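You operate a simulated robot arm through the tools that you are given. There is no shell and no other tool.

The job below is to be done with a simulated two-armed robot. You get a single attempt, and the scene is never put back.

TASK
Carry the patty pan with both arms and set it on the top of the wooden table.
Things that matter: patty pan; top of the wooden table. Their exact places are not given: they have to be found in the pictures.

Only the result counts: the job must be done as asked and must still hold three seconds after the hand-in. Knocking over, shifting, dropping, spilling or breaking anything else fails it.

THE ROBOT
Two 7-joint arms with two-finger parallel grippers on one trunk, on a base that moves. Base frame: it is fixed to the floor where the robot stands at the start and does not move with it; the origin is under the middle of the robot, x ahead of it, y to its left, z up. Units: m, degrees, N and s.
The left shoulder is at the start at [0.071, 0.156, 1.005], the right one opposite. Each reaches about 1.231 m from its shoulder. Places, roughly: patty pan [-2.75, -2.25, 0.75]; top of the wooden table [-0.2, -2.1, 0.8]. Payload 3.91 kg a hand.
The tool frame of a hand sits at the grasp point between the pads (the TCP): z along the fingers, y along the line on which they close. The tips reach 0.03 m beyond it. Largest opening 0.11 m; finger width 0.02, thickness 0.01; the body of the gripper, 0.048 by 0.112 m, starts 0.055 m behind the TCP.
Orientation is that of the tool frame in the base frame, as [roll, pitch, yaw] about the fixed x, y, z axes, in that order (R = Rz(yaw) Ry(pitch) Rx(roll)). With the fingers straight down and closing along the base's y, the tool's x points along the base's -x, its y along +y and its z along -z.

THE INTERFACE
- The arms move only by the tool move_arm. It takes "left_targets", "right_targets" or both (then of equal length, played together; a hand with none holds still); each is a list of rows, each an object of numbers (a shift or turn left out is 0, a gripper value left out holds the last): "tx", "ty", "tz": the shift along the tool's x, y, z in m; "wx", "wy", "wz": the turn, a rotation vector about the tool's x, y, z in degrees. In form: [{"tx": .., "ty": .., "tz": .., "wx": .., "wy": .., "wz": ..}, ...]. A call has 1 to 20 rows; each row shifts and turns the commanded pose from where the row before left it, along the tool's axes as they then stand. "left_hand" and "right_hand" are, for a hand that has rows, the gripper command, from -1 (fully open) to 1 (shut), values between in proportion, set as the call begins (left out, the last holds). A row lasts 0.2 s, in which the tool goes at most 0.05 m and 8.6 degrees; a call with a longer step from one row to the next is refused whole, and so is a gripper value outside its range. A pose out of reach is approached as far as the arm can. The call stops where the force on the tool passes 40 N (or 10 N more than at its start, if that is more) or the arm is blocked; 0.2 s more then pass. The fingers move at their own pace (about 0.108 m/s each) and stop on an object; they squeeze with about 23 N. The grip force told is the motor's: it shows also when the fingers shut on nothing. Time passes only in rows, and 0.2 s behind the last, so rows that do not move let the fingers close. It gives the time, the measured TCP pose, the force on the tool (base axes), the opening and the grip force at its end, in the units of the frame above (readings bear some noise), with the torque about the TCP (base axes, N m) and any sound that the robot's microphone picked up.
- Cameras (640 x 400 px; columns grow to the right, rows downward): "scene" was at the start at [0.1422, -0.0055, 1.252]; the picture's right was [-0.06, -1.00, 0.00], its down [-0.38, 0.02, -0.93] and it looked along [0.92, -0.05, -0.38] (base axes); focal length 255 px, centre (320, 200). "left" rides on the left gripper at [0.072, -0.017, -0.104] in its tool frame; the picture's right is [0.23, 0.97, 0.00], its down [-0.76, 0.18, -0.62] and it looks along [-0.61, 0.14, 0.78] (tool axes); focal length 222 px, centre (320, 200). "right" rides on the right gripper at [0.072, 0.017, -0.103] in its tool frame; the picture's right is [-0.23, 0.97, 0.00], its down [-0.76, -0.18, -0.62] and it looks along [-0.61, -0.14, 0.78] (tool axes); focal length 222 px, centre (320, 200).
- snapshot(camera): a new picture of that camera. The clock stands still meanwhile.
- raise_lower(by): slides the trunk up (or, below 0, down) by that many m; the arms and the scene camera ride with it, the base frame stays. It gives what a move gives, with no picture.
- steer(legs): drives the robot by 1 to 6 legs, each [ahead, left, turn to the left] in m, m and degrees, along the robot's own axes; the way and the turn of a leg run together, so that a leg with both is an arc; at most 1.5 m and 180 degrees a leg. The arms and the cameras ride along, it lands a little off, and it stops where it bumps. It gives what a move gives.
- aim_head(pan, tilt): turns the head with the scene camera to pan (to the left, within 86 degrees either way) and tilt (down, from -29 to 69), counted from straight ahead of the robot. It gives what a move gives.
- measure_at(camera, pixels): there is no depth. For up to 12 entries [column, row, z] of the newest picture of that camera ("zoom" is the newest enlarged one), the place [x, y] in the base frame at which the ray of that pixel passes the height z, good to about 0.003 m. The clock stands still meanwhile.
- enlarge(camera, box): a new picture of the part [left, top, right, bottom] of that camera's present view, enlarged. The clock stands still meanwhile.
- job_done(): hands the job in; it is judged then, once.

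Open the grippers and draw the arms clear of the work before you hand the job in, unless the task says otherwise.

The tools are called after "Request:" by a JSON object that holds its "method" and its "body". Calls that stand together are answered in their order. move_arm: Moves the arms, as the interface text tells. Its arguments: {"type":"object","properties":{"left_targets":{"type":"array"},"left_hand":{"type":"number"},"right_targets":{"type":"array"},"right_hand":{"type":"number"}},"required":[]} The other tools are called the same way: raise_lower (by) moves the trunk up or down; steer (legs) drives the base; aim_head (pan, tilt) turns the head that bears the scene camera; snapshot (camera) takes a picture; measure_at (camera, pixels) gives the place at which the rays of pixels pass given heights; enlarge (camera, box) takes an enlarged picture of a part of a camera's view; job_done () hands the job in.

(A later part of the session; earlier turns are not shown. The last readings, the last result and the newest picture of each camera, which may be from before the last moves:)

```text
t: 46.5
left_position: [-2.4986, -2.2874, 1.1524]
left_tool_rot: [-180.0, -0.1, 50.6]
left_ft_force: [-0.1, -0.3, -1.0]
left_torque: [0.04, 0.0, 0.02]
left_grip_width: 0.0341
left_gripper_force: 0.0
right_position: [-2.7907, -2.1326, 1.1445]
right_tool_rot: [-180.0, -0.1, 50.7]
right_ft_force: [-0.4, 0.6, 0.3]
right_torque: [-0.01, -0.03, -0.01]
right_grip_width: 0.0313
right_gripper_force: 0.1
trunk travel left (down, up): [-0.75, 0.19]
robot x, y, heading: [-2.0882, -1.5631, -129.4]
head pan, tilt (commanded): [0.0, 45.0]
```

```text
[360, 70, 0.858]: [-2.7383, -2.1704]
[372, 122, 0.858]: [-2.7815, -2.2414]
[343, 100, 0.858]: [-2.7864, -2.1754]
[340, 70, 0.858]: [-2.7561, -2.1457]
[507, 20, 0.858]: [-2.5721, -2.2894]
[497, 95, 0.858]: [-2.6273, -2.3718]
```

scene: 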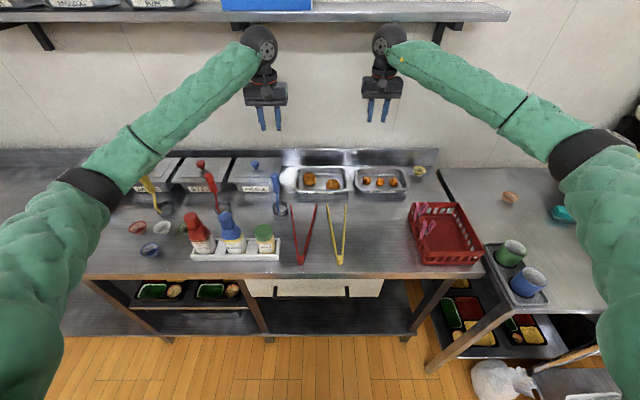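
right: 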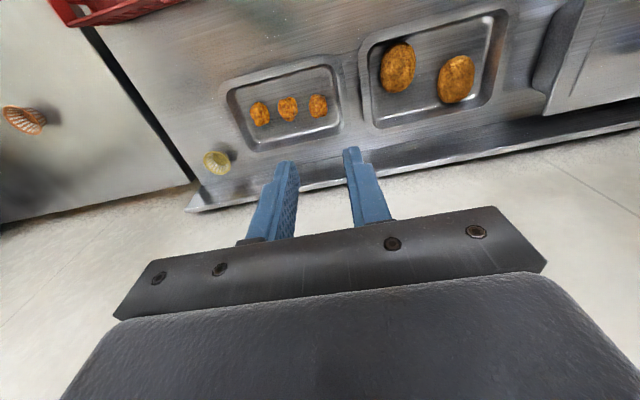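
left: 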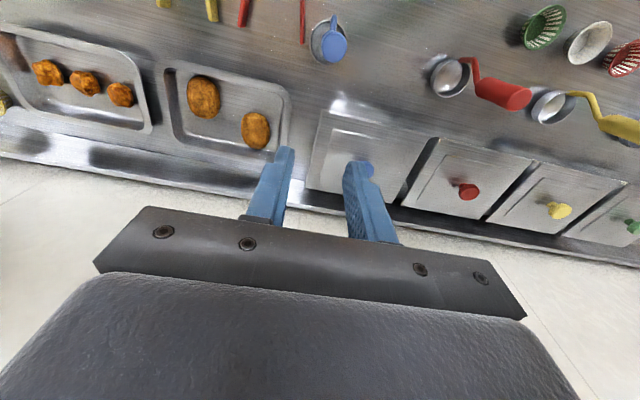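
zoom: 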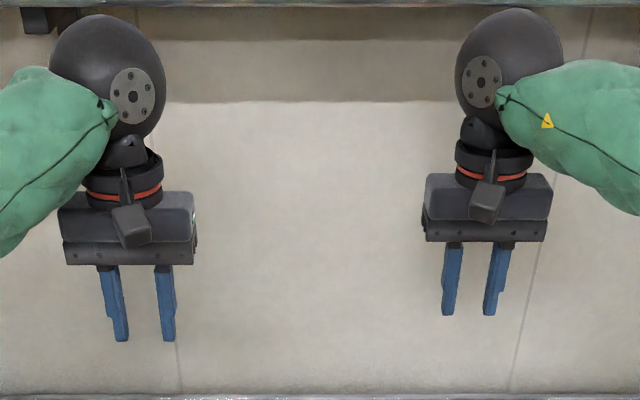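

The ball joints reach up to z≈1.39 near the shelf (z≈1.4, n≈-3.49), so I lower first: left 0.08, right 0.09, then move the remaining way over the pan ends.

Request:
{"method": "move_arm", "body": {"left_targets": [{"tz": 0.04}, {"tz": 0.04}, {"tx": -0.02, "ty": -0.0265}, {"tx": -0.04, "ty": -0.0265}, {"tz": 0.0}], "right_targets": [{"tz": 0.04}, {"tz": 0.04}, {"tx": -0.0268, "ty": 0.0362}, {"tx": -0.0268, "ty": 0.0362}, {"tz": 0.0}]}}

Request:
{"method": "snapshot", "body": {"camera": "scene"}}

Request:
{"method": "snapshot", "body": {"camera": "left"}}

Request:
{"method": "snapshot", "body": {"camera": "right"}}

```text
t: 47.7
left_position: [-2.577, -2.2978, 1.0742]
left_tool_rot: [-179.9, 0.3, 50.7]
left_ft_force: [0.2, 0.1, 0.0]
left_torque: [-0.02, 0.05, -0.01]
left_grip_width: 0.0341
left_gripper_force: 0.1
right_position: [-2.7683, -2.2177, 1.0688]
right_tool_rot: [180.0, 0.2, 50.7]
right_ft_force: [1.1, -0.3, 0.8]
right_torque: [-0.02, -0.02, 0.02]
right_grip_width: 0.0311
right_gripper_force: 0.1
trunk travel left (down, up): [-0.75, 0.19]
robot x, y, heading: [-2.0858, -1.5613, -129.4]
head pan, tilt (commanded): [0.0, 45.0]
```

```text
taken
```

scene: 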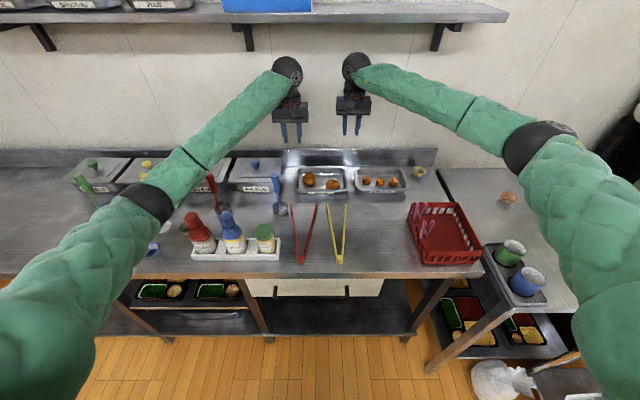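

```text
taken
```

left: 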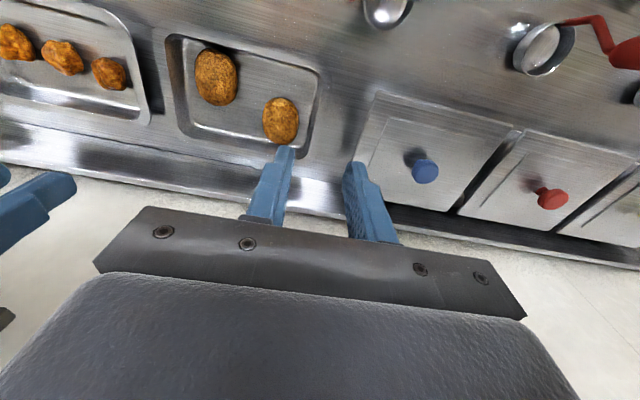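

```text
taken
```

right: 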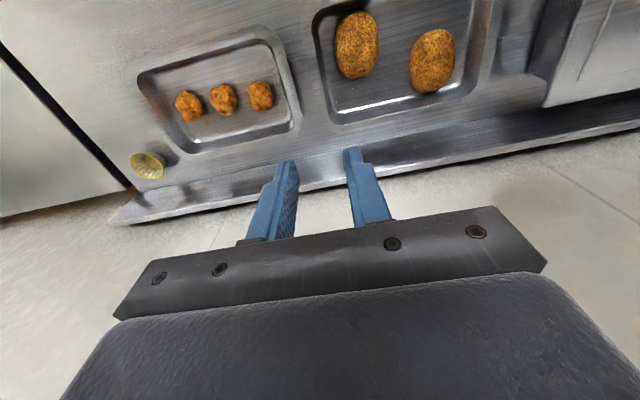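

The hands hover over the pan ends. I enlarge the hand camera views to refine the rim edges of both pans.

Request:
{"method": "enlarge", "body": {"camera": "left", "box": [110, 20, 334, 160]}}

Request:
{"method": "measure_at", "body": {"camera": "zoom", "pixels": [[0, 0, 0.858]]}}

```text
2.86 times, centred on (222, 90) of left
```

zoom: 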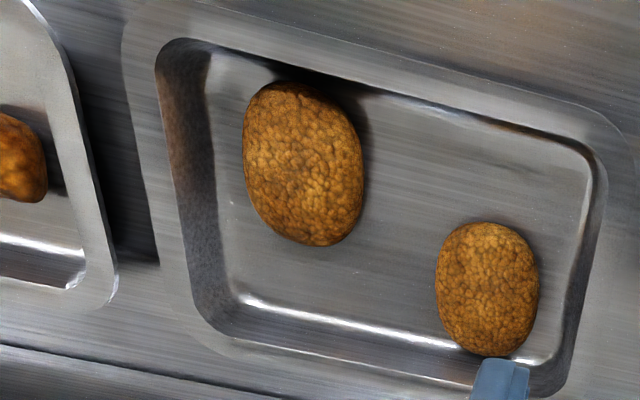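

```text
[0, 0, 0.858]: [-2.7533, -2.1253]
```

The zoom shows the rim flanges well. I measure right-end outer/inner edges, chicken edge and left-end edges at z 0.858.

Request:
{"method": "measure_at", "body": {"camera": "zoom", "pixels": [[130, 120, 0.858], [144, 200, 0.858], [164, 120, 0.858], [176, 200, 0.858], [80, 120, 0.858], [103, 200, 0.858], [603, 200, 0.858], [588, 290, 0.858], [630, 200, 0.858], [614, 290, 0.858], [438, 290, 0.845], [535, 290, 0.845]]}}

Request:
{"method": "enlarge", "body": {"camera": "right", "box": [270, 0, 494, 140]}}

```text
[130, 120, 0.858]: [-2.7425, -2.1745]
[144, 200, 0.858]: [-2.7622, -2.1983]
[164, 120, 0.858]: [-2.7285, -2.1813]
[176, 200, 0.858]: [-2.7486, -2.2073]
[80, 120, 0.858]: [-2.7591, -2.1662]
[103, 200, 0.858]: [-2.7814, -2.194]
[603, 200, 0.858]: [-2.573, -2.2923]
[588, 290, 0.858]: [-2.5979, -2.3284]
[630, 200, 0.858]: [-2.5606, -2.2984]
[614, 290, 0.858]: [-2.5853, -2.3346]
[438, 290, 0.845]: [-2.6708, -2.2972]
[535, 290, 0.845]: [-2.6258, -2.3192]
```

```text
2.86 times, centred on (382, 70) of right
```

zoom: 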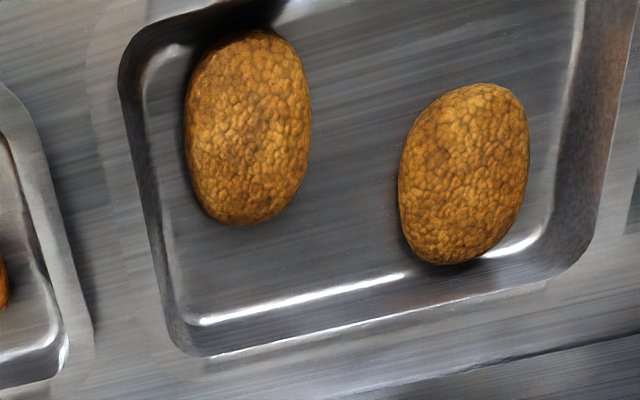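

I measure the same edges in the right camera's zoom: patty rim outer (~(92,100),(115,200)), inner (120,100),(143,200), chicken edge (30,130),(60,230).

Request:
{"method": "measure_at", "body": {"camera": "zoom", "pixels": [[90, 100, 0.858], [112, 200, 0.858], [121, 100, 0.858], [145, 200, 0.858], [32, 130, 0.858], [60, 220, 0.858], [80, 290, 0.858], [190, 160, 0.845], [250, 225, 0.835], [135, 290, 0.858]]}}

Request:
{"method": "enlarge", "body": {"camera": "right", "box": [262, 60, 390, 140]}}

```text
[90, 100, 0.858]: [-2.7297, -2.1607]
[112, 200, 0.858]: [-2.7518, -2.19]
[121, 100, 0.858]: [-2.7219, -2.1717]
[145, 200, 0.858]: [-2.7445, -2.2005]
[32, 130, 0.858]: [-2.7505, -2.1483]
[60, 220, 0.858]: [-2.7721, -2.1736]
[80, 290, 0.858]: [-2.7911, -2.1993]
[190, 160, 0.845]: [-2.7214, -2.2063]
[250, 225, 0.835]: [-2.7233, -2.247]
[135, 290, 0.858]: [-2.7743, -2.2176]
```

```text
5.00 times, centred on (326, 100) of right
```

zoom: 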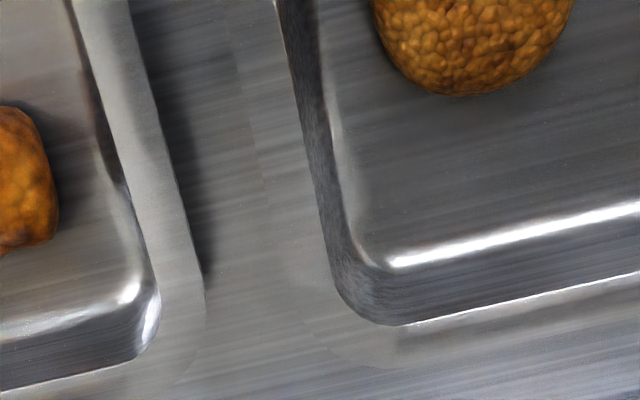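

Consistent numbers: patty rim right edge d≈0.7505, chicken edge ≈0.7735, left edge ≈0.532. I trim the hand positions a few mm, set the right opening to 34 mm, and descend to z≈0.95.

Request:
{"method": "move_arm", "body": {"left_targets": [{"tx": -0.0055, "ty": 0.001, "tz": 0.03}, {"tz": 0.04}, {"tz": 0.04}, {"tz": 0.014}, {"tz": 0.0}], "right_targets": [{"tx": -0.004, "ty": 0.0038, "tz": 0.03}, {"tz": 0.04}, {"tz": 0.04}, {"tz": 0.009}, {"tz": 0.0}], "left_hand": 0.38, "right_hand": 0.38}}

Request:
{"method": "enlarge", "body": {"camera": "scene", "box": [217, 60, 425, 190]}}

Request:
{"method": "snapshot", "body": {"camera": "left"}}

Request:
{"method": "snapshot", "body": {"camera": "right"}}

```text
t: 48.9
left_position: [-2.5807, -2.3004, 0.9673]
left_tool_rot: [179.7, 1.2, 50.7]
left_ft_force: [-0.6, -0.5, -0.5]
left_torque: [0.01, 0.02, 0.02]
left_grip_width: 0.0342
left_gripper_force: 0.0
right_position: [-2.7649, -2.2194, 0.9614]
right_tool_rot: [179.8, 0.6, 50.7]
right_ft_force: [0.8, 0.0, 0.2]
right_torque: [-0.02, 0.02, -0.02]
right_grip_width: 0.0341
right_gripper_force: 0.0
trunk travel left (down, up): [-0.75, 0.19]
robot x, y, heading: [-2.0881, -1.5588, -129.5]
head pan, tilt (commanded): [0.0, 45.0]
```

```text
3.08 times, centred on (321, 125) of scene
```

zoom: 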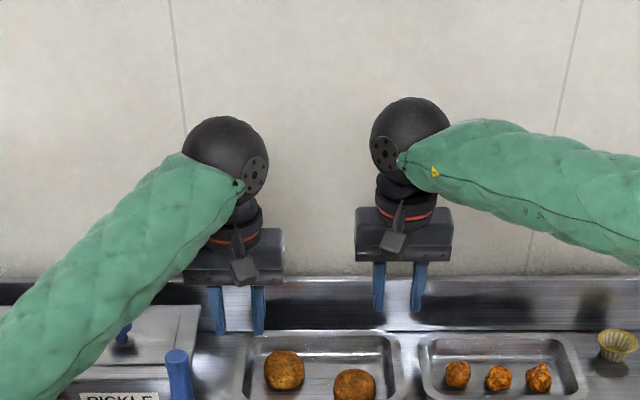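

```text
taken
```

left: 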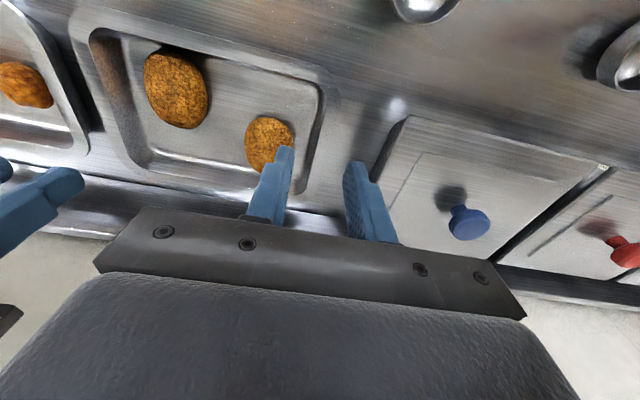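

```text
taken
```

right: 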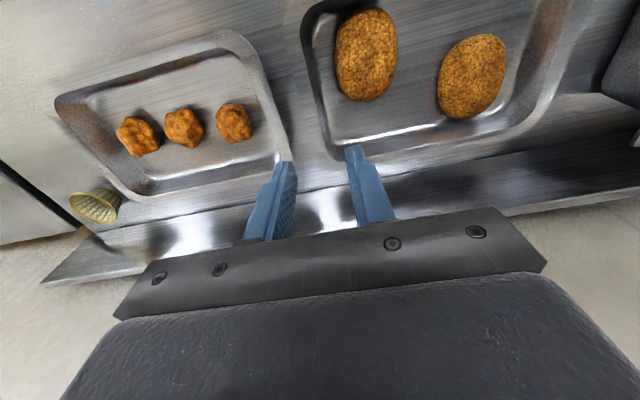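

Readings show the hands a bit higher (0.967/0.961) than commanded (0.95) with a slight pitch, with no contact force. I wait one row to see whether they settle.

Request:
{"method": "move_arm", "body": {"left_targets": [{"tz": 0.0}, {"tz": 0.0}], "right_targets": [{"tz": 0.0}, {"tz": 0.0}]}}

```text
t: 49.5
left_position: [-2.5826, -2.2984, 0.9665]
left_tool_rot: [179.8, 1.4, 50.6]
left_ft_force: [-0.4, -0.2, -0.4]
left_torque: [0.01, -0.01, -0.01]
left_grip_width: 0.034
left_gripper_force: 0.1
right_position: [-2.7649, -2.2186, 0.9633]
right_tool_rot: [179.7, 0.6, 50.6]
right_ft_force: [-0.3, -0.9, -1.0]
right_torque: [0.03, -0.01, 0.04]
right_grip_width: 0.0339
right_gripper_force: 0.0
trunk travel left (down, up): [-0.75, 0.19]
robot x, y, heading: [-2.0843, -1.5601, -129.3]
head pan, tilt (commanded): [0.0, 45.0]
```

The arms are at the end of their reach here, so I need the base closer. I lift both hands to z≈1.07, pull them back 0.12 m, and then drive 0.1 m ahead.

Request:
{"method": "move_arm", "body": {"left_targets": [{"tz": -0.04}, {"tz": -0.04}, {"tz": -0.04}, {"tx": 0.04}, {"tx": 0.04}, {"tx": 0.04}, {"tz": 0.0}], "right_targets": [{"tz": -0.04}, {"tz": -0.04}, {"tz": -0.04}, {"tx": 0.04}, {"tx": 0.04}, {"tx": 0.04}, {"tz": 0.0}]}}

```text
t: 51.1
left_position: [-2.5023, -2.2089, 1.0678]
left_tool_rot: [-180.0, -0.2, 50.6]
left_ft_force: [-0.9, -0.3, -1.1]
left_torque: [0.03, -0.02, 0.0]
left_grip_width: 0.034
left_gripper_force: 0.1
right_position: [-2.6919, -2.1315, 1.0708]
right_tool_rot: [-180.0, 0.0, 50.6]
right_ft_force: [0.2, 0.3, 0.0]
right_torque: [0.03, -0.01, 0.0]
right_grip_width: 0.0339
right_gripper_force: 0.1
trunk travel left (down, up): [-0.75, 0.19]
robot x, y, heading: [-2.0887, -1.5604, -129.3]
head pan, tilt (commanded): [0.0, 45.0]
```

Hands are pulled back and high; I drive 0.1 m ahead.

Request:
{"method": "steer", "body": {"legs": [[0.1, 0, 0]]}}

Request:
{"method": "snapshot", "body": {"camera": "scene"}}

```text
t: 52.2
left_position: [-2.5644, -2.2884, 1.0681]
left_tool_rot: [-180.0, 0.1, 50.8]
left_ft_force: [0.0, 0.3, 0.6]
left_torque: [0.01, 0.01, 0.01]
left_grip_width: 0.034
left_gripper_force: 0.1
right_position: [-2.7536, -2.2086, 1.072]
right_tool_rot: [180.0, 0.0, 51.0]
right_ft_force: [0.5, 0.2, 0.5]
right_torque: [0.03, -0.04, 0.01]
right_grip_width: 0.0341
right_gripper_force: 0.0
trunk travel left (down, up): [-0.75, 0.19]
robot x, y, heading: [-2.1532, -1.6361, -129.2]
head pan, tilt (commanded): [0.0, 45.0]
```

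```text
taken
```

scene: 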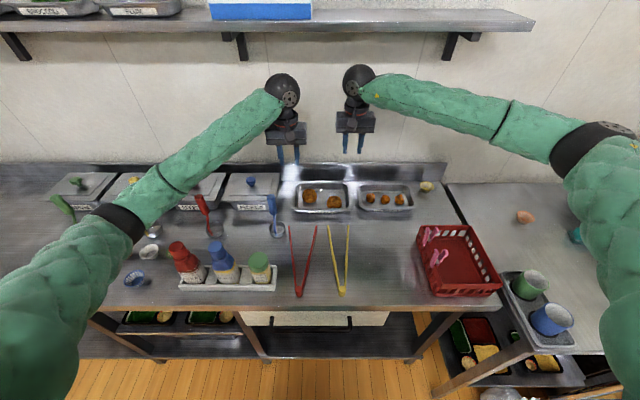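

Now the base is closer (at (-2.153,-1.636)). I trim the hands over the grip points and descend to z≈0.90 (tips ~12 mm above the rim).

Request:
{"method": "move_arm", "body": {"left_targets": [{"tx": -0.021, "ty": -0.003, "tz": 0.03}, {"tz": 0.04}, {"tz": 0.04}, {"tz": 0.04}, {"tz": 0.018}, {"tz": 0.0}], "right_targets": [{"tx": -0.02, "ty": -0.002, "tz": 0.03}, {"tz": 0.04}, {"tz": 0.04}, {"tz": 0.04}, {"tz": 0.022}, {"tz": 0.0}]}}

Request:
{"method": "enlarge", "body": {"camera": "scene", "box": [225, 100, 417, 220]}}

Request:
{"method": "snapshot", "body": {"camera": "left"}}

Request:
{"method": "snapshot", "body": {"camera": "right"}}

```text
t: 53.6
left_position: [-2.5778, -2.3009, 0.9038]
left_tool_rot: [179.9, 0.2, 51.0]
left_ft_force: [-0.5, -0.1, -0.2]
left_torque: [0.0, 0.01, 0.0]
left_grip_width: 0.0339
left_gripper_force: 0.1
right_position: [-2.7644, -2.2229, 0.9]
right_tool_rot: [-179.9, 0.1, 50.9]
right_ft_force: [-0.2, 0.8, -0.5]
right_torque: [0.01, -0.03, 0.0]
right_grip_width: 0.0341
right_gripper_force: 0.0
trunk travel left (down, up): [-0.75, 0.19]
robot x, y, heading: [-2.1538, -1.6398, -129.0]
head pan, tilt (commanded): [0.0, 45.0]
```

```text
3.33 times, centred on (321, 160) of scene
```

zoom: 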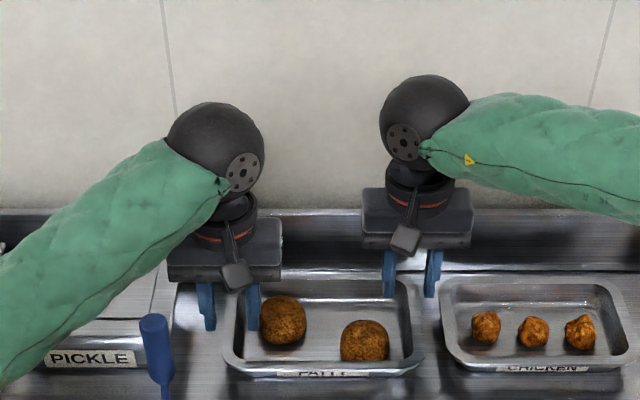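

```text
taken
```

left: 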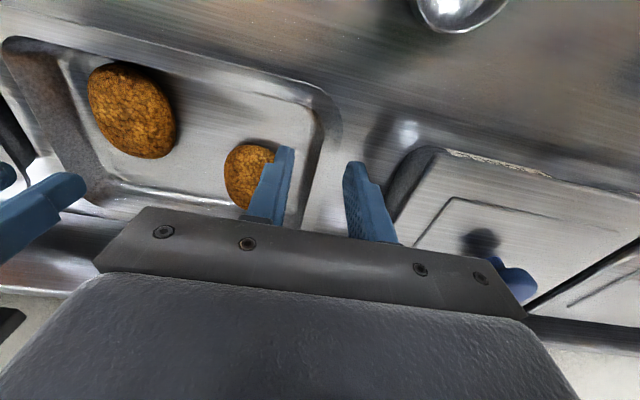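

```text
taken
```

right: 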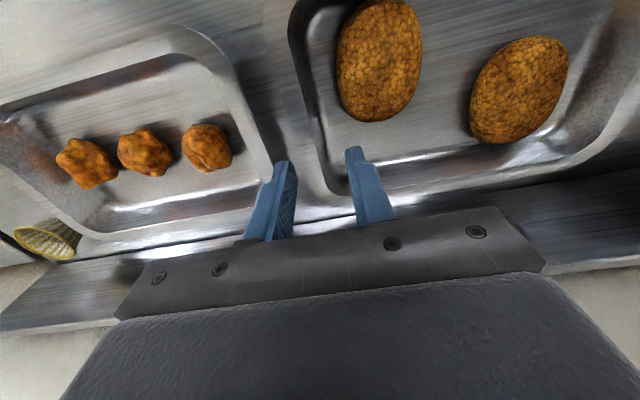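

Fingers straddle both end walls in the views. I enlarge both hand views at the fingertips to check clearance to the rims.

Request:
{"method": "enlarge", "body": {"camera": "right", "box": [210, 110, 402, 230]}}

Request:
{"method": "enlarge", "body": {"camera": "left", "box": [210, 100, 434, 240]}}

```text
3.33 times, centred on (306, 170) of right
```

zoom: 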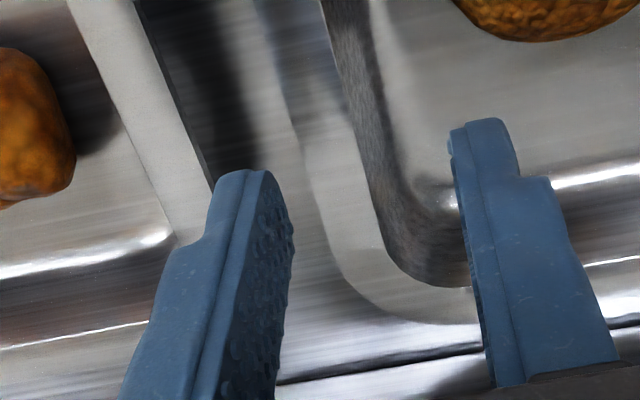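

```text
2.86 times, centred on (322, 170) of left
```

zoom: 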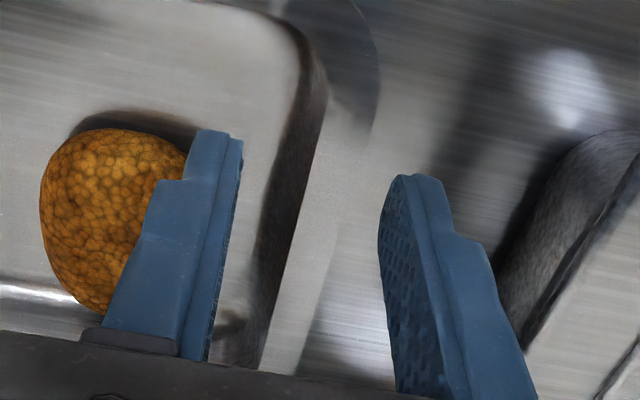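

I measure fingertip corners (tip height ≈0.870) and the rim edges in the right and left zooms; first the left zoom, which is the newest.

Request:
{"method": "measure_at", "body": {"camera": "zoom", "pixels": [[198, 132, 0.874], [242, 140, 0.874], [390, 180, 0.874], [440, 182, 0.874], [318, 150, 0.858], [270, 350, 0.858], [365, 130, 0.858], [330, 250, 0.858], [375, 100, 0.858], [322, 100, 0.858]]}}

Request:
{"method": "enlarge", "body": {"camera": "right", "box": [210, 110, 402, 230]}}

Request:
{"method": "measure_at", "body": {"camera": "zoom", "pixels": [[212, 180, 0.87], [268, 172, 0.87], [452, 130, 0.87], [500, 120, 0.87], [165, 80, 0.858], [208, 180, 0.858], [278, 80, 0.858], [310, 180, 0.858], [340, 80, 0.858], [365, 180, 0.858]]}}

```text
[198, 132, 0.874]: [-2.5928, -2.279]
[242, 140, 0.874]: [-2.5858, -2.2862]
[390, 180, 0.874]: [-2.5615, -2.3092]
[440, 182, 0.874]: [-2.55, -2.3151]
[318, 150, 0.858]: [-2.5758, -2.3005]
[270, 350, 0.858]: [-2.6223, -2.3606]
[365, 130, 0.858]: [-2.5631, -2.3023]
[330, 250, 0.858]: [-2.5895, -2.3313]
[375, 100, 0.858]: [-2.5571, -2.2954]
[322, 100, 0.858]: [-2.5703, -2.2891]
```

```text
3.33 times, centred on (306, 170) of right
```

zoom: 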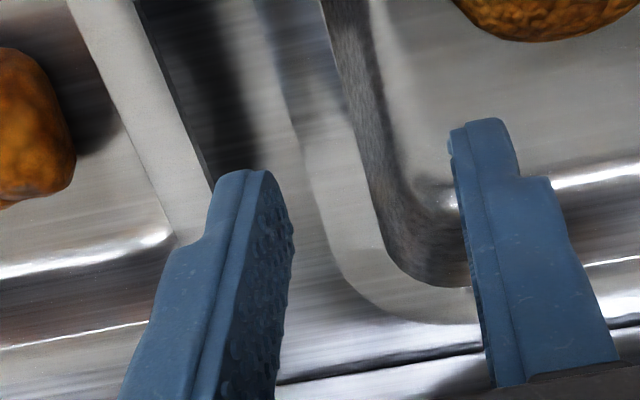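

```text
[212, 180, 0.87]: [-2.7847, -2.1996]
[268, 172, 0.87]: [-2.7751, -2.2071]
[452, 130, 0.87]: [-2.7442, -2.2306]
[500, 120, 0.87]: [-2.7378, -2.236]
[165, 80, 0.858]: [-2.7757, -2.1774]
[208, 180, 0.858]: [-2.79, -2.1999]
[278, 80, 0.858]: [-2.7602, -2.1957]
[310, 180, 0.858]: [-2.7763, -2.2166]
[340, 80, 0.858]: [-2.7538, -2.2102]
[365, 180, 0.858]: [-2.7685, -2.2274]
```

Clearances look balanced: right outer finger (d 0.756–0.768) sits between patty rim 0.751 and chicken rim 0.773. I check the height of the finger's step (208,238) relative to the tip before going lower.

Request:
{"method": "measure_at", "body": {"camera": "zoom", "pixels": [[205, 240, 0.88], [205, 240, 0.89], [205, 240, 0.9], [205, 240, 0.91], [170, 255, 0.89], [170, 255, 0.9], [170, 255, 0.91], [552, 178, 0.89], [552, 178, 0.9], [518, 172, 0.89], [518, 172, 0.9]]}}

```text
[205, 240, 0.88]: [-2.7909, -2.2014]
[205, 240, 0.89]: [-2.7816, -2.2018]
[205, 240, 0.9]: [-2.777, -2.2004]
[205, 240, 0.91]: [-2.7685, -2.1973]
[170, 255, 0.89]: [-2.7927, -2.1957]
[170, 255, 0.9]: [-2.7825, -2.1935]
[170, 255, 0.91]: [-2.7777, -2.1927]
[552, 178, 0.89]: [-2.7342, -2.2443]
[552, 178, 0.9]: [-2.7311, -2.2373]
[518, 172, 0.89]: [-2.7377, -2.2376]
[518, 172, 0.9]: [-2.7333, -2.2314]
```

The finger thickens 20 mm above the tip, so I will only go down to TCP z≈0.874 (step just above the chicken rim). I descend slowly by 30/26 mm.

Request:
{"method": "move_arm", "body": {"left_targets": [{"tz": 0.01}, {"tz": 0.01}, {"tz": 0.01}, {"tz": 0.0}], "right_targets": [{"tz": 0.009}, {"tz": 0.009}, {"tz": 0.008}, {"tz": 0.0}]}}

Request:
{"method": "enlarge", "body": {"camera": "right", "box": [210, 110, 402, 230]}}

Request:
{"method": "enlarge", "body": {"camera": "left", "box": [210, 100, 434, 240]}}

Request:
{"method": "enlarge", "body": {"camera": "scene", "box": [225, 120, 417, 240]}}

```text
t: 54.6
left_position: [-2.5781, -2.3049, 0.8913]
left_tool_rot: [179.8, 1.5, 51.1]
left_ft_force: [-1.1, 0.0, 0.9]
left_torque: [0.02, 0.02, 0.02]
left_grip_width: 0.034
left_gripper_force: 0.0
right_position: [-2.7655, -2.2179, 0.8824]
right_tool_rot: [180.0, 0.4, 50.8]
right_ft_force: [0.3, 0.1, 0.2]
right_torque: [0.03, 0.0, -0.04]
right_grip_width: 0.0339
right_gripper_force: 0.1
trunk travel left (down, up): [-0.75, 0.19]
robot x, y, heading: [-2.1514, -1.6386, -129.3]
head pan, tilt (commanded): [0.0, 45.0]
```

```text
3.33 times, centred on (306, 170) of right
```

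zoom: 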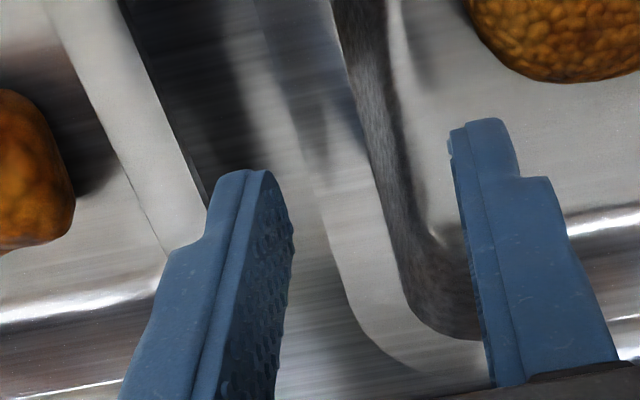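

```text
2.86 times, centred on (322, 170) of left
```

zoom: 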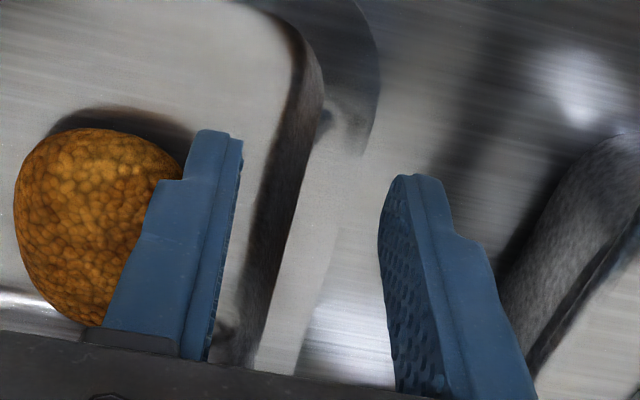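

```text
3.33 times, centred on (321, 180) of scene
```

zoom: 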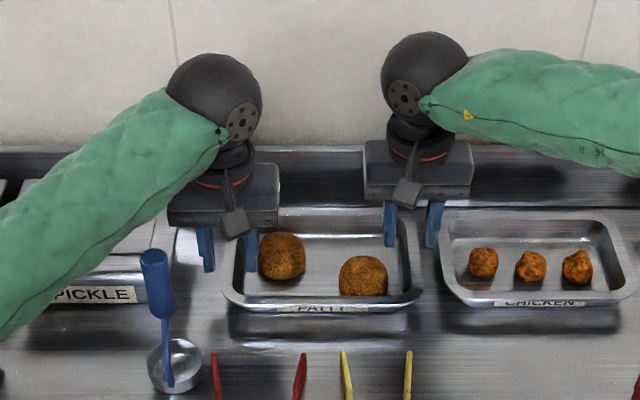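

The left hand stalls at z≈0.891 (wrist limit). Tilting the fingers 10° toward the wall (about the closing axis) eases the wrist without affecting the pinch, so I tilt both hands about tool y.

Request:
{"method": "move_arm", "body": {"left_targets": [{"wy": -5}, {"wy": -5}, {"wy": 0}, {"wy": 0}], "right_targets": [{"wy": -5}, {"wy": -5}, {"wy": 0}, {"wy": 0}]}}

Request:
{"method": "enlarge", "body": {"camera": "right", "box": [210, 110, 402, 230]}}

Request:
{"method": "enlarge", "body": {"camera": "left", "box": [210, 100, 434, 240]}}

Request:
{"method": "enlarge", "body": {"camera": "scene", "box": [225, 120, 417, 240]}}

```text
t: 55.9
left_position: [-2.5946, -2.3114, 0.9147]
left_tool_rot: [180.0, 13.3, 50.9]
left_ft_force: [-0.5, -0.2, -0.7]
left_torque: [-0.02, 0.01, 0.01]
left_grip_width: 0.0342
left_gripper_force: 0.0
right_position: [-2.7736, -2.2099, 0.8809]
right_tool_rot: [179.6, 10.5, 50.2]
right_ft_force: [0.0, 0.0, -0.7]
right_torque: [0.0, 0.05, 0.0]
right_grip_width: 0.0336
right_gripper_force: 0.0
trunk travel left (down, up): [-0.75, 0.19]
robot x, y, heading: [-2.1531, -1.6407, -129.8]
head pan, tilt (commanded): [0.0, 45.0]
stopped in row 4 (left hand): the arm was blocked; the commanded pose is now the measured one
```

```text
3.33 times, centred on (306, 170) of right
```

zoom: 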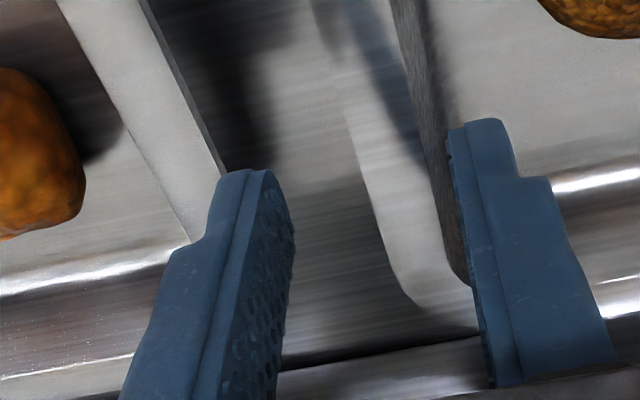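

```text
2.86 times, centred on (322, 170) of left
```

zoom: 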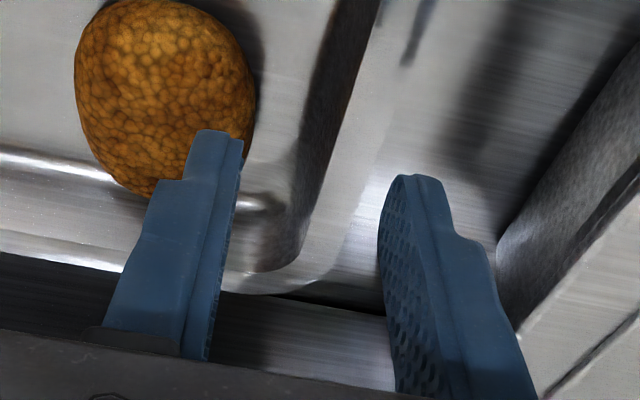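

```text
3.33 times, centred on (321, 180) of scene
```

zoom: 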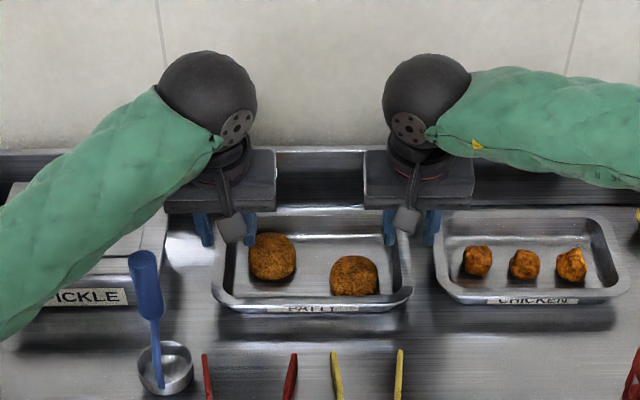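

The left arm reported being blocked and the base seems to have turned by about 0.5°, so something may be in contact with the left forearm. I take a full scene picture before doing anything else.

Request:
{"method": "snapshot", "body": {"camera": "scene"}}

Request:
{"method": "enlarge", "body": {"camera": "scene", "box": [60, 120, 300, 270]}}

```text
taken
```

scene: 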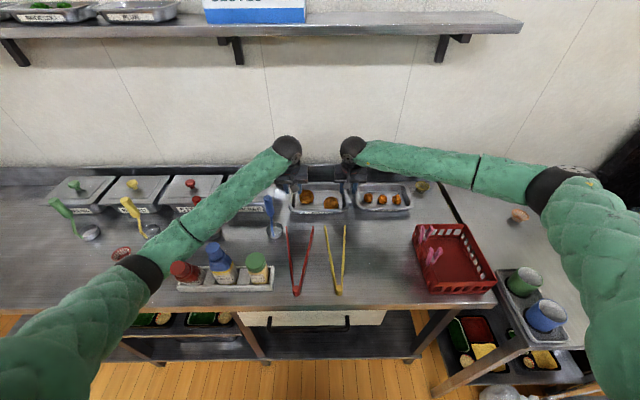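

```text
2.67 times, centred on (180, 195) of scene
```

zoom: 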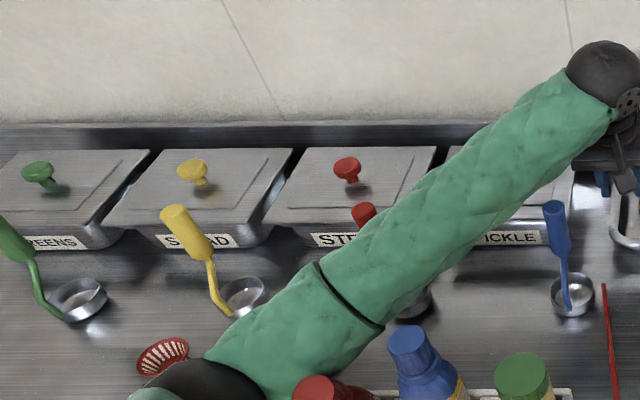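

The left elbow hangs low near the sauce bottle. Before retreating I check with the scene zoom whether any object has shifted.

Request:
{"method": "enlarge", "body": {"camera": "scene", "box": [250, 150, 442, 270]}}

```text
3.33 times, centred on (346, 210) of scene
```

zoom: 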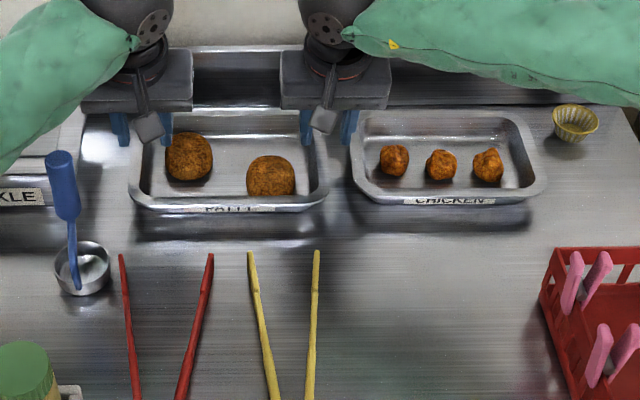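

Request:
{"method": "measure_at", "body": {"camera": "zoom", "pixels": [[130, 185, 0.858], [328, 180, 0.858], [352, 170, 0.858], [547, 183, 0.858], [229, 209, 0.858], [316, 251, 0.85], [249, 252, 0.85], [210, 254, 0.85], [121, 255, 0.85], [60, 160, 0.975], [110, 270, 0.845]]}}

```text
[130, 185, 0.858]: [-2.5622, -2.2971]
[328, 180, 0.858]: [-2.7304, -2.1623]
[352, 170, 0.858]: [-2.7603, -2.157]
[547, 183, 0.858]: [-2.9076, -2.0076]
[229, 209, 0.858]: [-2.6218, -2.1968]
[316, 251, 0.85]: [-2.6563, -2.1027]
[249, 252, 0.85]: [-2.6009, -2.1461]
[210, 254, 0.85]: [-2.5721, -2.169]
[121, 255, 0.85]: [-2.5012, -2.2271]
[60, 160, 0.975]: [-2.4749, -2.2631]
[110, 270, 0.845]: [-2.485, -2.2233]
```

The pans, tongs and ladle are all where they were. I raise both hands straight up by about 0.1 m (allowing for their tilt) and look again.

Request:
{"method": "move_arm", "body": {"left_targets": [{"tx": -0.0046, "tz": -0.0195}, {"tx": -0.0092, "tz": -0.039}, {"tx": -0.0092, "tz": -0.039}, {"tz": 0.0}], "right_targets": [{"tx": -0.0036, "tz": -0.0197}, {"tx": -0.0073, "tz": -0.0393}, {"tx": -0.0073, "tz": -0.0393}, {"tz": 0.0}]}}

Request:
{"method": "snapshot", "body": {"camera": "scene"}}

Request:
{"method": "enlarge", "body": {"camera": "scene", "box": [60, 140, 300, 290]}}

```text
t: 56.9
left_position: [-2.5948, -2.3127, 0.9904]
left_tool_rot: [-179.8, 11.7, 50.6]
left_ft_force: [0.4, -0.6, 0.2]
left_torque: [0.01, 0.01, 0.01]
left_grip_width: 0.0342
left_gripper_force: 0.0
right_position: [-2.7716, -2.219, 0.971]
right_tool_rot: [-179.9, 10.0, 50.3]
right_ft_force: [1.1, -1.0, 0.2]
right_torque: [0.03, -0.01, -0.01]
right_grip_width: 0.0339
right_gripper_force: 0.1
trunk travel left (down, up): [-0.75, 0.19]
robot x, y, heading: [-2.1548, -1.6413, -129.7]
head pan, tilt (commanded): [0.0, 45.0]
```

```text
taken
```

scene: 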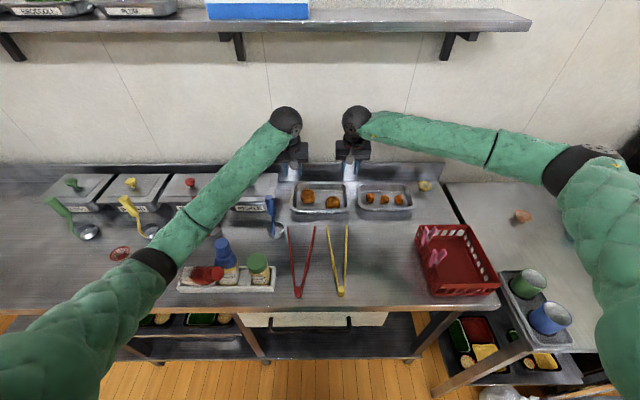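

```text
2.67 times, centred on (180, 215) of scene
```

zoom: 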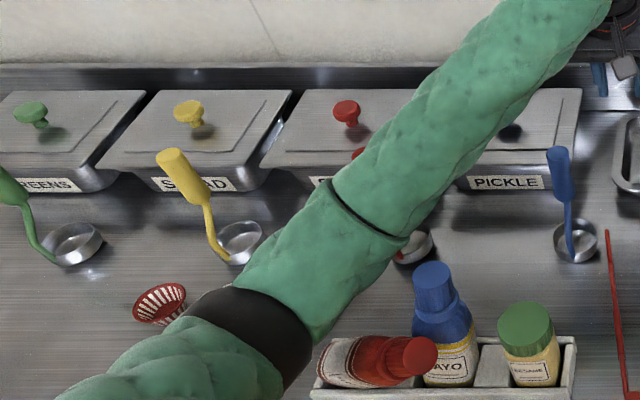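

The red sauce bottle has been knocked over by the drooping left elbow — it lies in the rack at about (205,275). I must put it back upright later; first I raise both arms well clear, then examine the rack.

Request:
{"method": "move_arm", "body": {"left_targets": [{"tx": -0.009, "tz": -0.044}, {"tx": -0.009, "tz": -0.044}, {"tx": 0.03, "tz": -0.04}, {"tx": 0.03, "tz": -0.04}, {"tx": 0.03, "tz": -0.04}, {"tx": 0.02, "tz": -0.045}, {"tx": 0.02, "tz": -0.045}, {"tz": 0.0}], "right_targets": [{"tx": -0.0085, "tz": -0.044}, {"tx": -0.0085, "tz": -0.044}, {"tx": 0.03, "tz": -0.04}, {"tx": 0.03, "tz": -0.04}, {"tx": 0.03, "tz": -0.04}, {"tx": 0.02, "tz": -0.045}, {"tx": 0.02, "tz": -0.045}, {"tz": 0.0}]}}

Request:
{"method": "snapshot", "body": {"camera": "scene"}}

Request:
{"method": "enlarge", "body": {"camera": "scene", "box": [140, 190, 332, 310]}}

```text
t: 58.6
left_position: [-2.4833, -2.183, 1.2629]
left_tool_rot: [-179.9, 11.9, 50.7]
left_ft_force: [0.7, 0.2, -1.0]
left_torque: [0.04, 0.02, 0.0]
left_grip_width: 0.0341
left_gripper_force: 0.0
right_position: [-2.6682, -2.0965, 1.2487]
right_tool_rot: [180.0, 10.1, 50.2]
right_ft_force: [-0.4, 0.3, -1.0]
right_torque: [0.02, -0.01, 0.03]
right_grip_width: 0.034
right_gripper_force: 0.1
trunk travel left (down, up): [-0.75, 0.19]
robot x, y, heading: [-2.1516, -1.6409, -129.9]
head pan, tilt (commanded): [0.0, 45.0]
```

```text
taken
```

scene: 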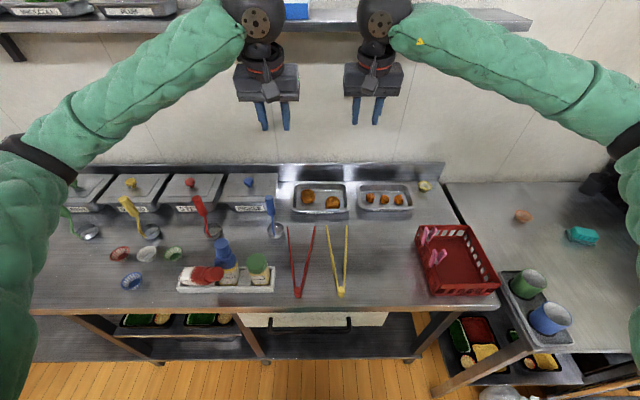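

```text
3.33 times, centred on (236, 250) of scene
```

zoom: 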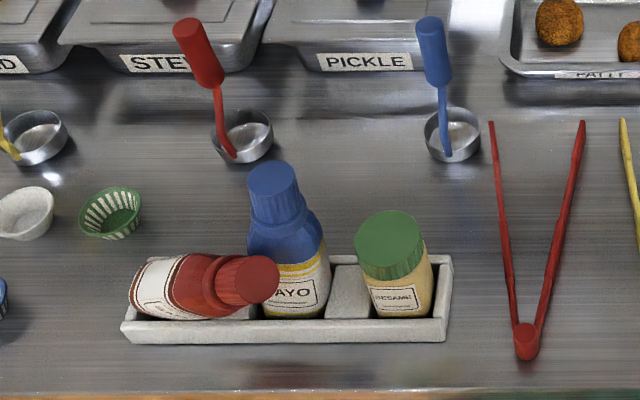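

The sauce bottle lies on its side in the left slot of the white rack, cap toward the mayo; the mayo and sesame still stand. I take hand-camera pictures to understand its exact pose.

Request:
{"method": "snapshot", "body": {"camera": "left"}}

Request:
{"method": "measure_at", "body": {"camera": "zoom", "pixels": [[122, 335, 0.83], [452, 335, 0.83], [450, 258, 0.845], [135, 285, 0.865], [280, 280, 0.865], [180, 290, 0.89], [250, 258, 0.88], [273, 175, 1.03], [290, 315, 0.84], [390, 235, 0.96]]}}

```text
taken
```

left: 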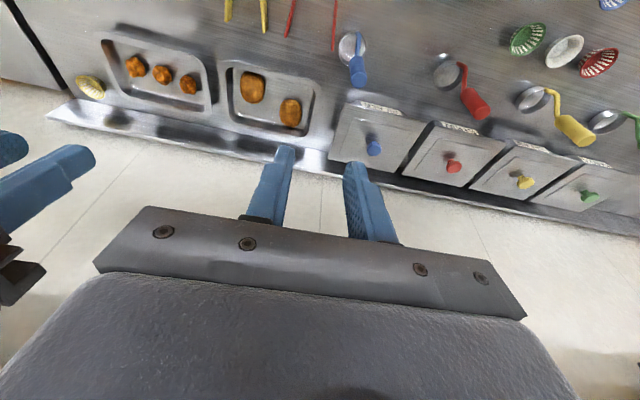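

```text
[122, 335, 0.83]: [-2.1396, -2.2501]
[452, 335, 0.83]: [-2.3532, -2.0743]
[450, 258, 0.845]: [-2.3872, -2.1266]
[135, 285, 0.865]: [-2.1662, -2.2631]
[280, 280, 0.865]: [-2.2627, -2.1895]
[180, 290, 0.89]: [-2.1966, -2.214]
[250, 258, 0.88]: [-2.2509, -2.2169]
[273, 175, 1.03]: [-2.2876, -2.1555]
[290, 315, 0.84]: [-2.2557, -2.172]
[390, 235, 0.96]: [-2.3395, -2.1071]
```

I measured the rack: d 0.236–0.513, n -3.16..-3.095; the sauce slot centre is about d 0.282. I back away 0.35 m so the arms are clear of the counter, then inspect from a lower viewpoint.

Request:
{"method": "steer", "body": {"legs": [[-0.35, 0, 0]]}}

Request:
{"method": "aim_head", "body": {"pan": 10, "tilt": 45}}

Request:
{"method": "snapshot", "body": {"camera": "scene"}}

```text
t: 60.9
left_position: [-2.264, -1.919, 1.2635]
left_tool_rot: [-180.0, 11.9, 50.7]
left_ft_force: [0.4, -0.6, 0.7]
left_torque: [-0.02, 0.03, -0.01]
left_grip_width: 0.0343
left_gripper_force: 0.1
right_position: [-2.4486, -1.8328, 1.2493]
right_tool_rot: [180.0, 9.9, 50.1]
right_ft_force: [0.4, -1.1, -0.5]
right_torque: [0.01, 0.04, -0.02]
right_grip_width: 0.0339
right_gripper_force: 0.0
trunk travel left (down, up): [-0.75, 0.19]
robot x, y, heading: [-1.9319, -1.3783, -129.8]
head pan, tilt (commanded): [0.0, 45.0]
```

```text
t: 61.6
left_position: [-2.2635, -1.9191, 1.2635]
left_tool_rot: [-179.9, 11.9, 50.6]
left_ft_force: [0.1, 0.0, 0.7]
left_torque: [0.01, -0.01, 0.05]
left_grip_width: 0.0339
left_gripper_force: 0.1
right_position: [-2.4486, -1.8329, 1.2484]
right_tool_rot: [180.0, 10.1, 50.2]
right_ft_force: [0.1, 0.7, 1.0]
right_torque: [0.0, 0.02, -0.01]
right_grip_width: 0.0342
right_gripper_force: 0.0
trunk travel left (down, up): [-0.75, 0.19]
robot x, y, heading: [-1.938, -1.3781, -129.7]
head pan, tilt (commanded): [10.0, 45.0]
```

```text
taken
```

scene: 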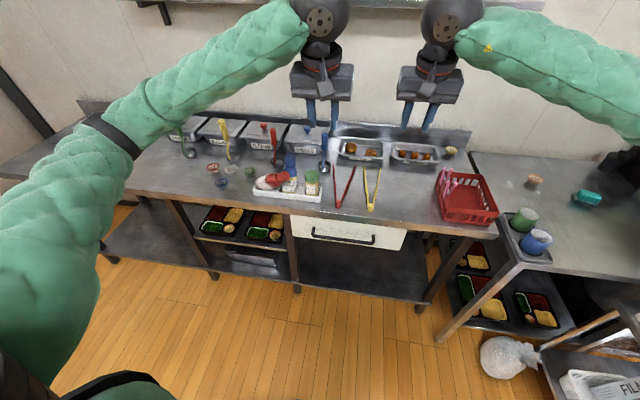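

From here I enlarge the sauce rack at about (290,185).

Request:
{"method": "enlarge", "body": {"camera": "scene", "box": [240, 150, 340, 212]}}

Request:
{"method": "snapshot", "body": {"camera": "left"}}

Request:
{"method": "snapshot", "body": {"camera": "right"}}

```text
6.40 times, centred on (290, 181) of scene
```

zoom: 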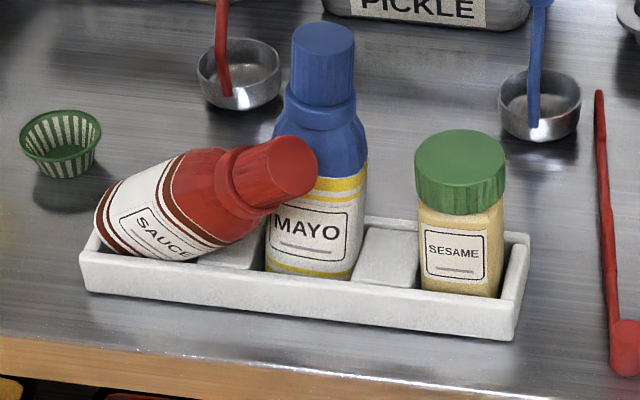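

```text
taken
```

left: 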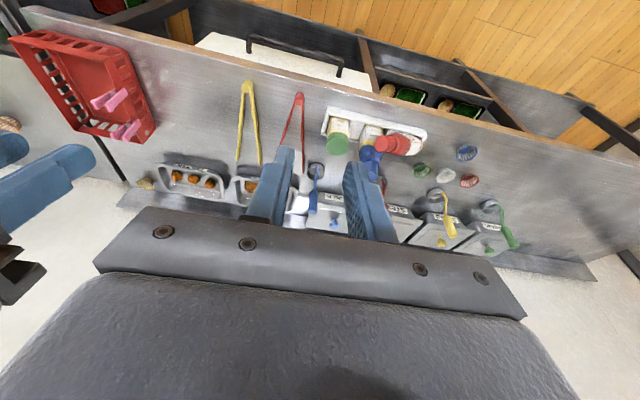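

```text
taken
```

right: 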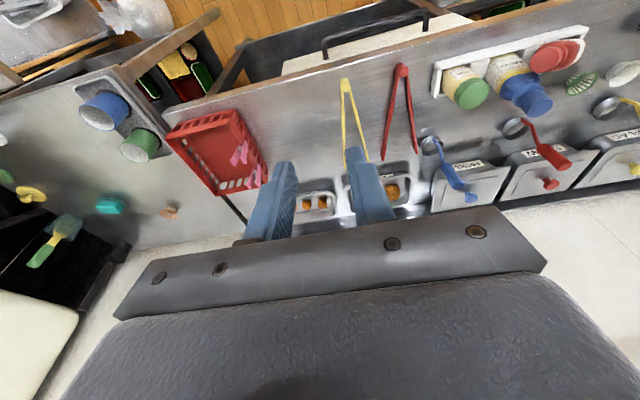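

This view is very helpful: the sauce bottle is not flat but leans right about 50° against the mayo, base still in its slot. I get close-ups from both hand cameras to triangulate its pose.

Request:
{"method": "enlarge", "body": {"camera": "left", "box": [310, 90, 438, 170]}}

Request:
{"method": "measure_at", "body": {"camera": "zoom", "pixels": [[330, 270, 0.93], [330, 270, 0.97], [440, 280, 0.9], [440, 280, 0.94]]}}

Request:
{"method": "enlarge", "body": {"camera": "right", "box": [430, 15, 606, 125]}}

```text
5.00 times, centred on (374, 130) of left
```

zoom: 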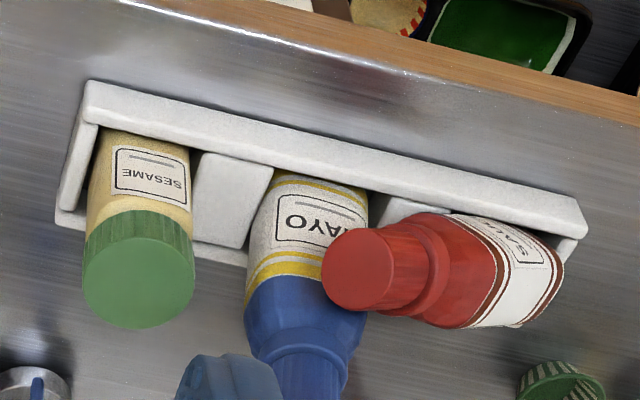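

```text
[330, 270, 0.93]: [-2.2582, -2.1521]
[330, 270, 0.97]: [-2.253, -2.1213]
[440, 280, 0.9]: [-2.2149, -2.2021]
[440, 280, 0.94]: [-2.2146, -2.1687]
```

```text
3.64 times, centred on (518, 70) of right
```

zoom: 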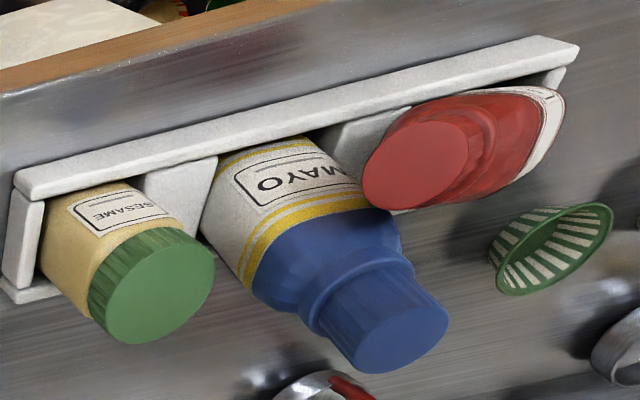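

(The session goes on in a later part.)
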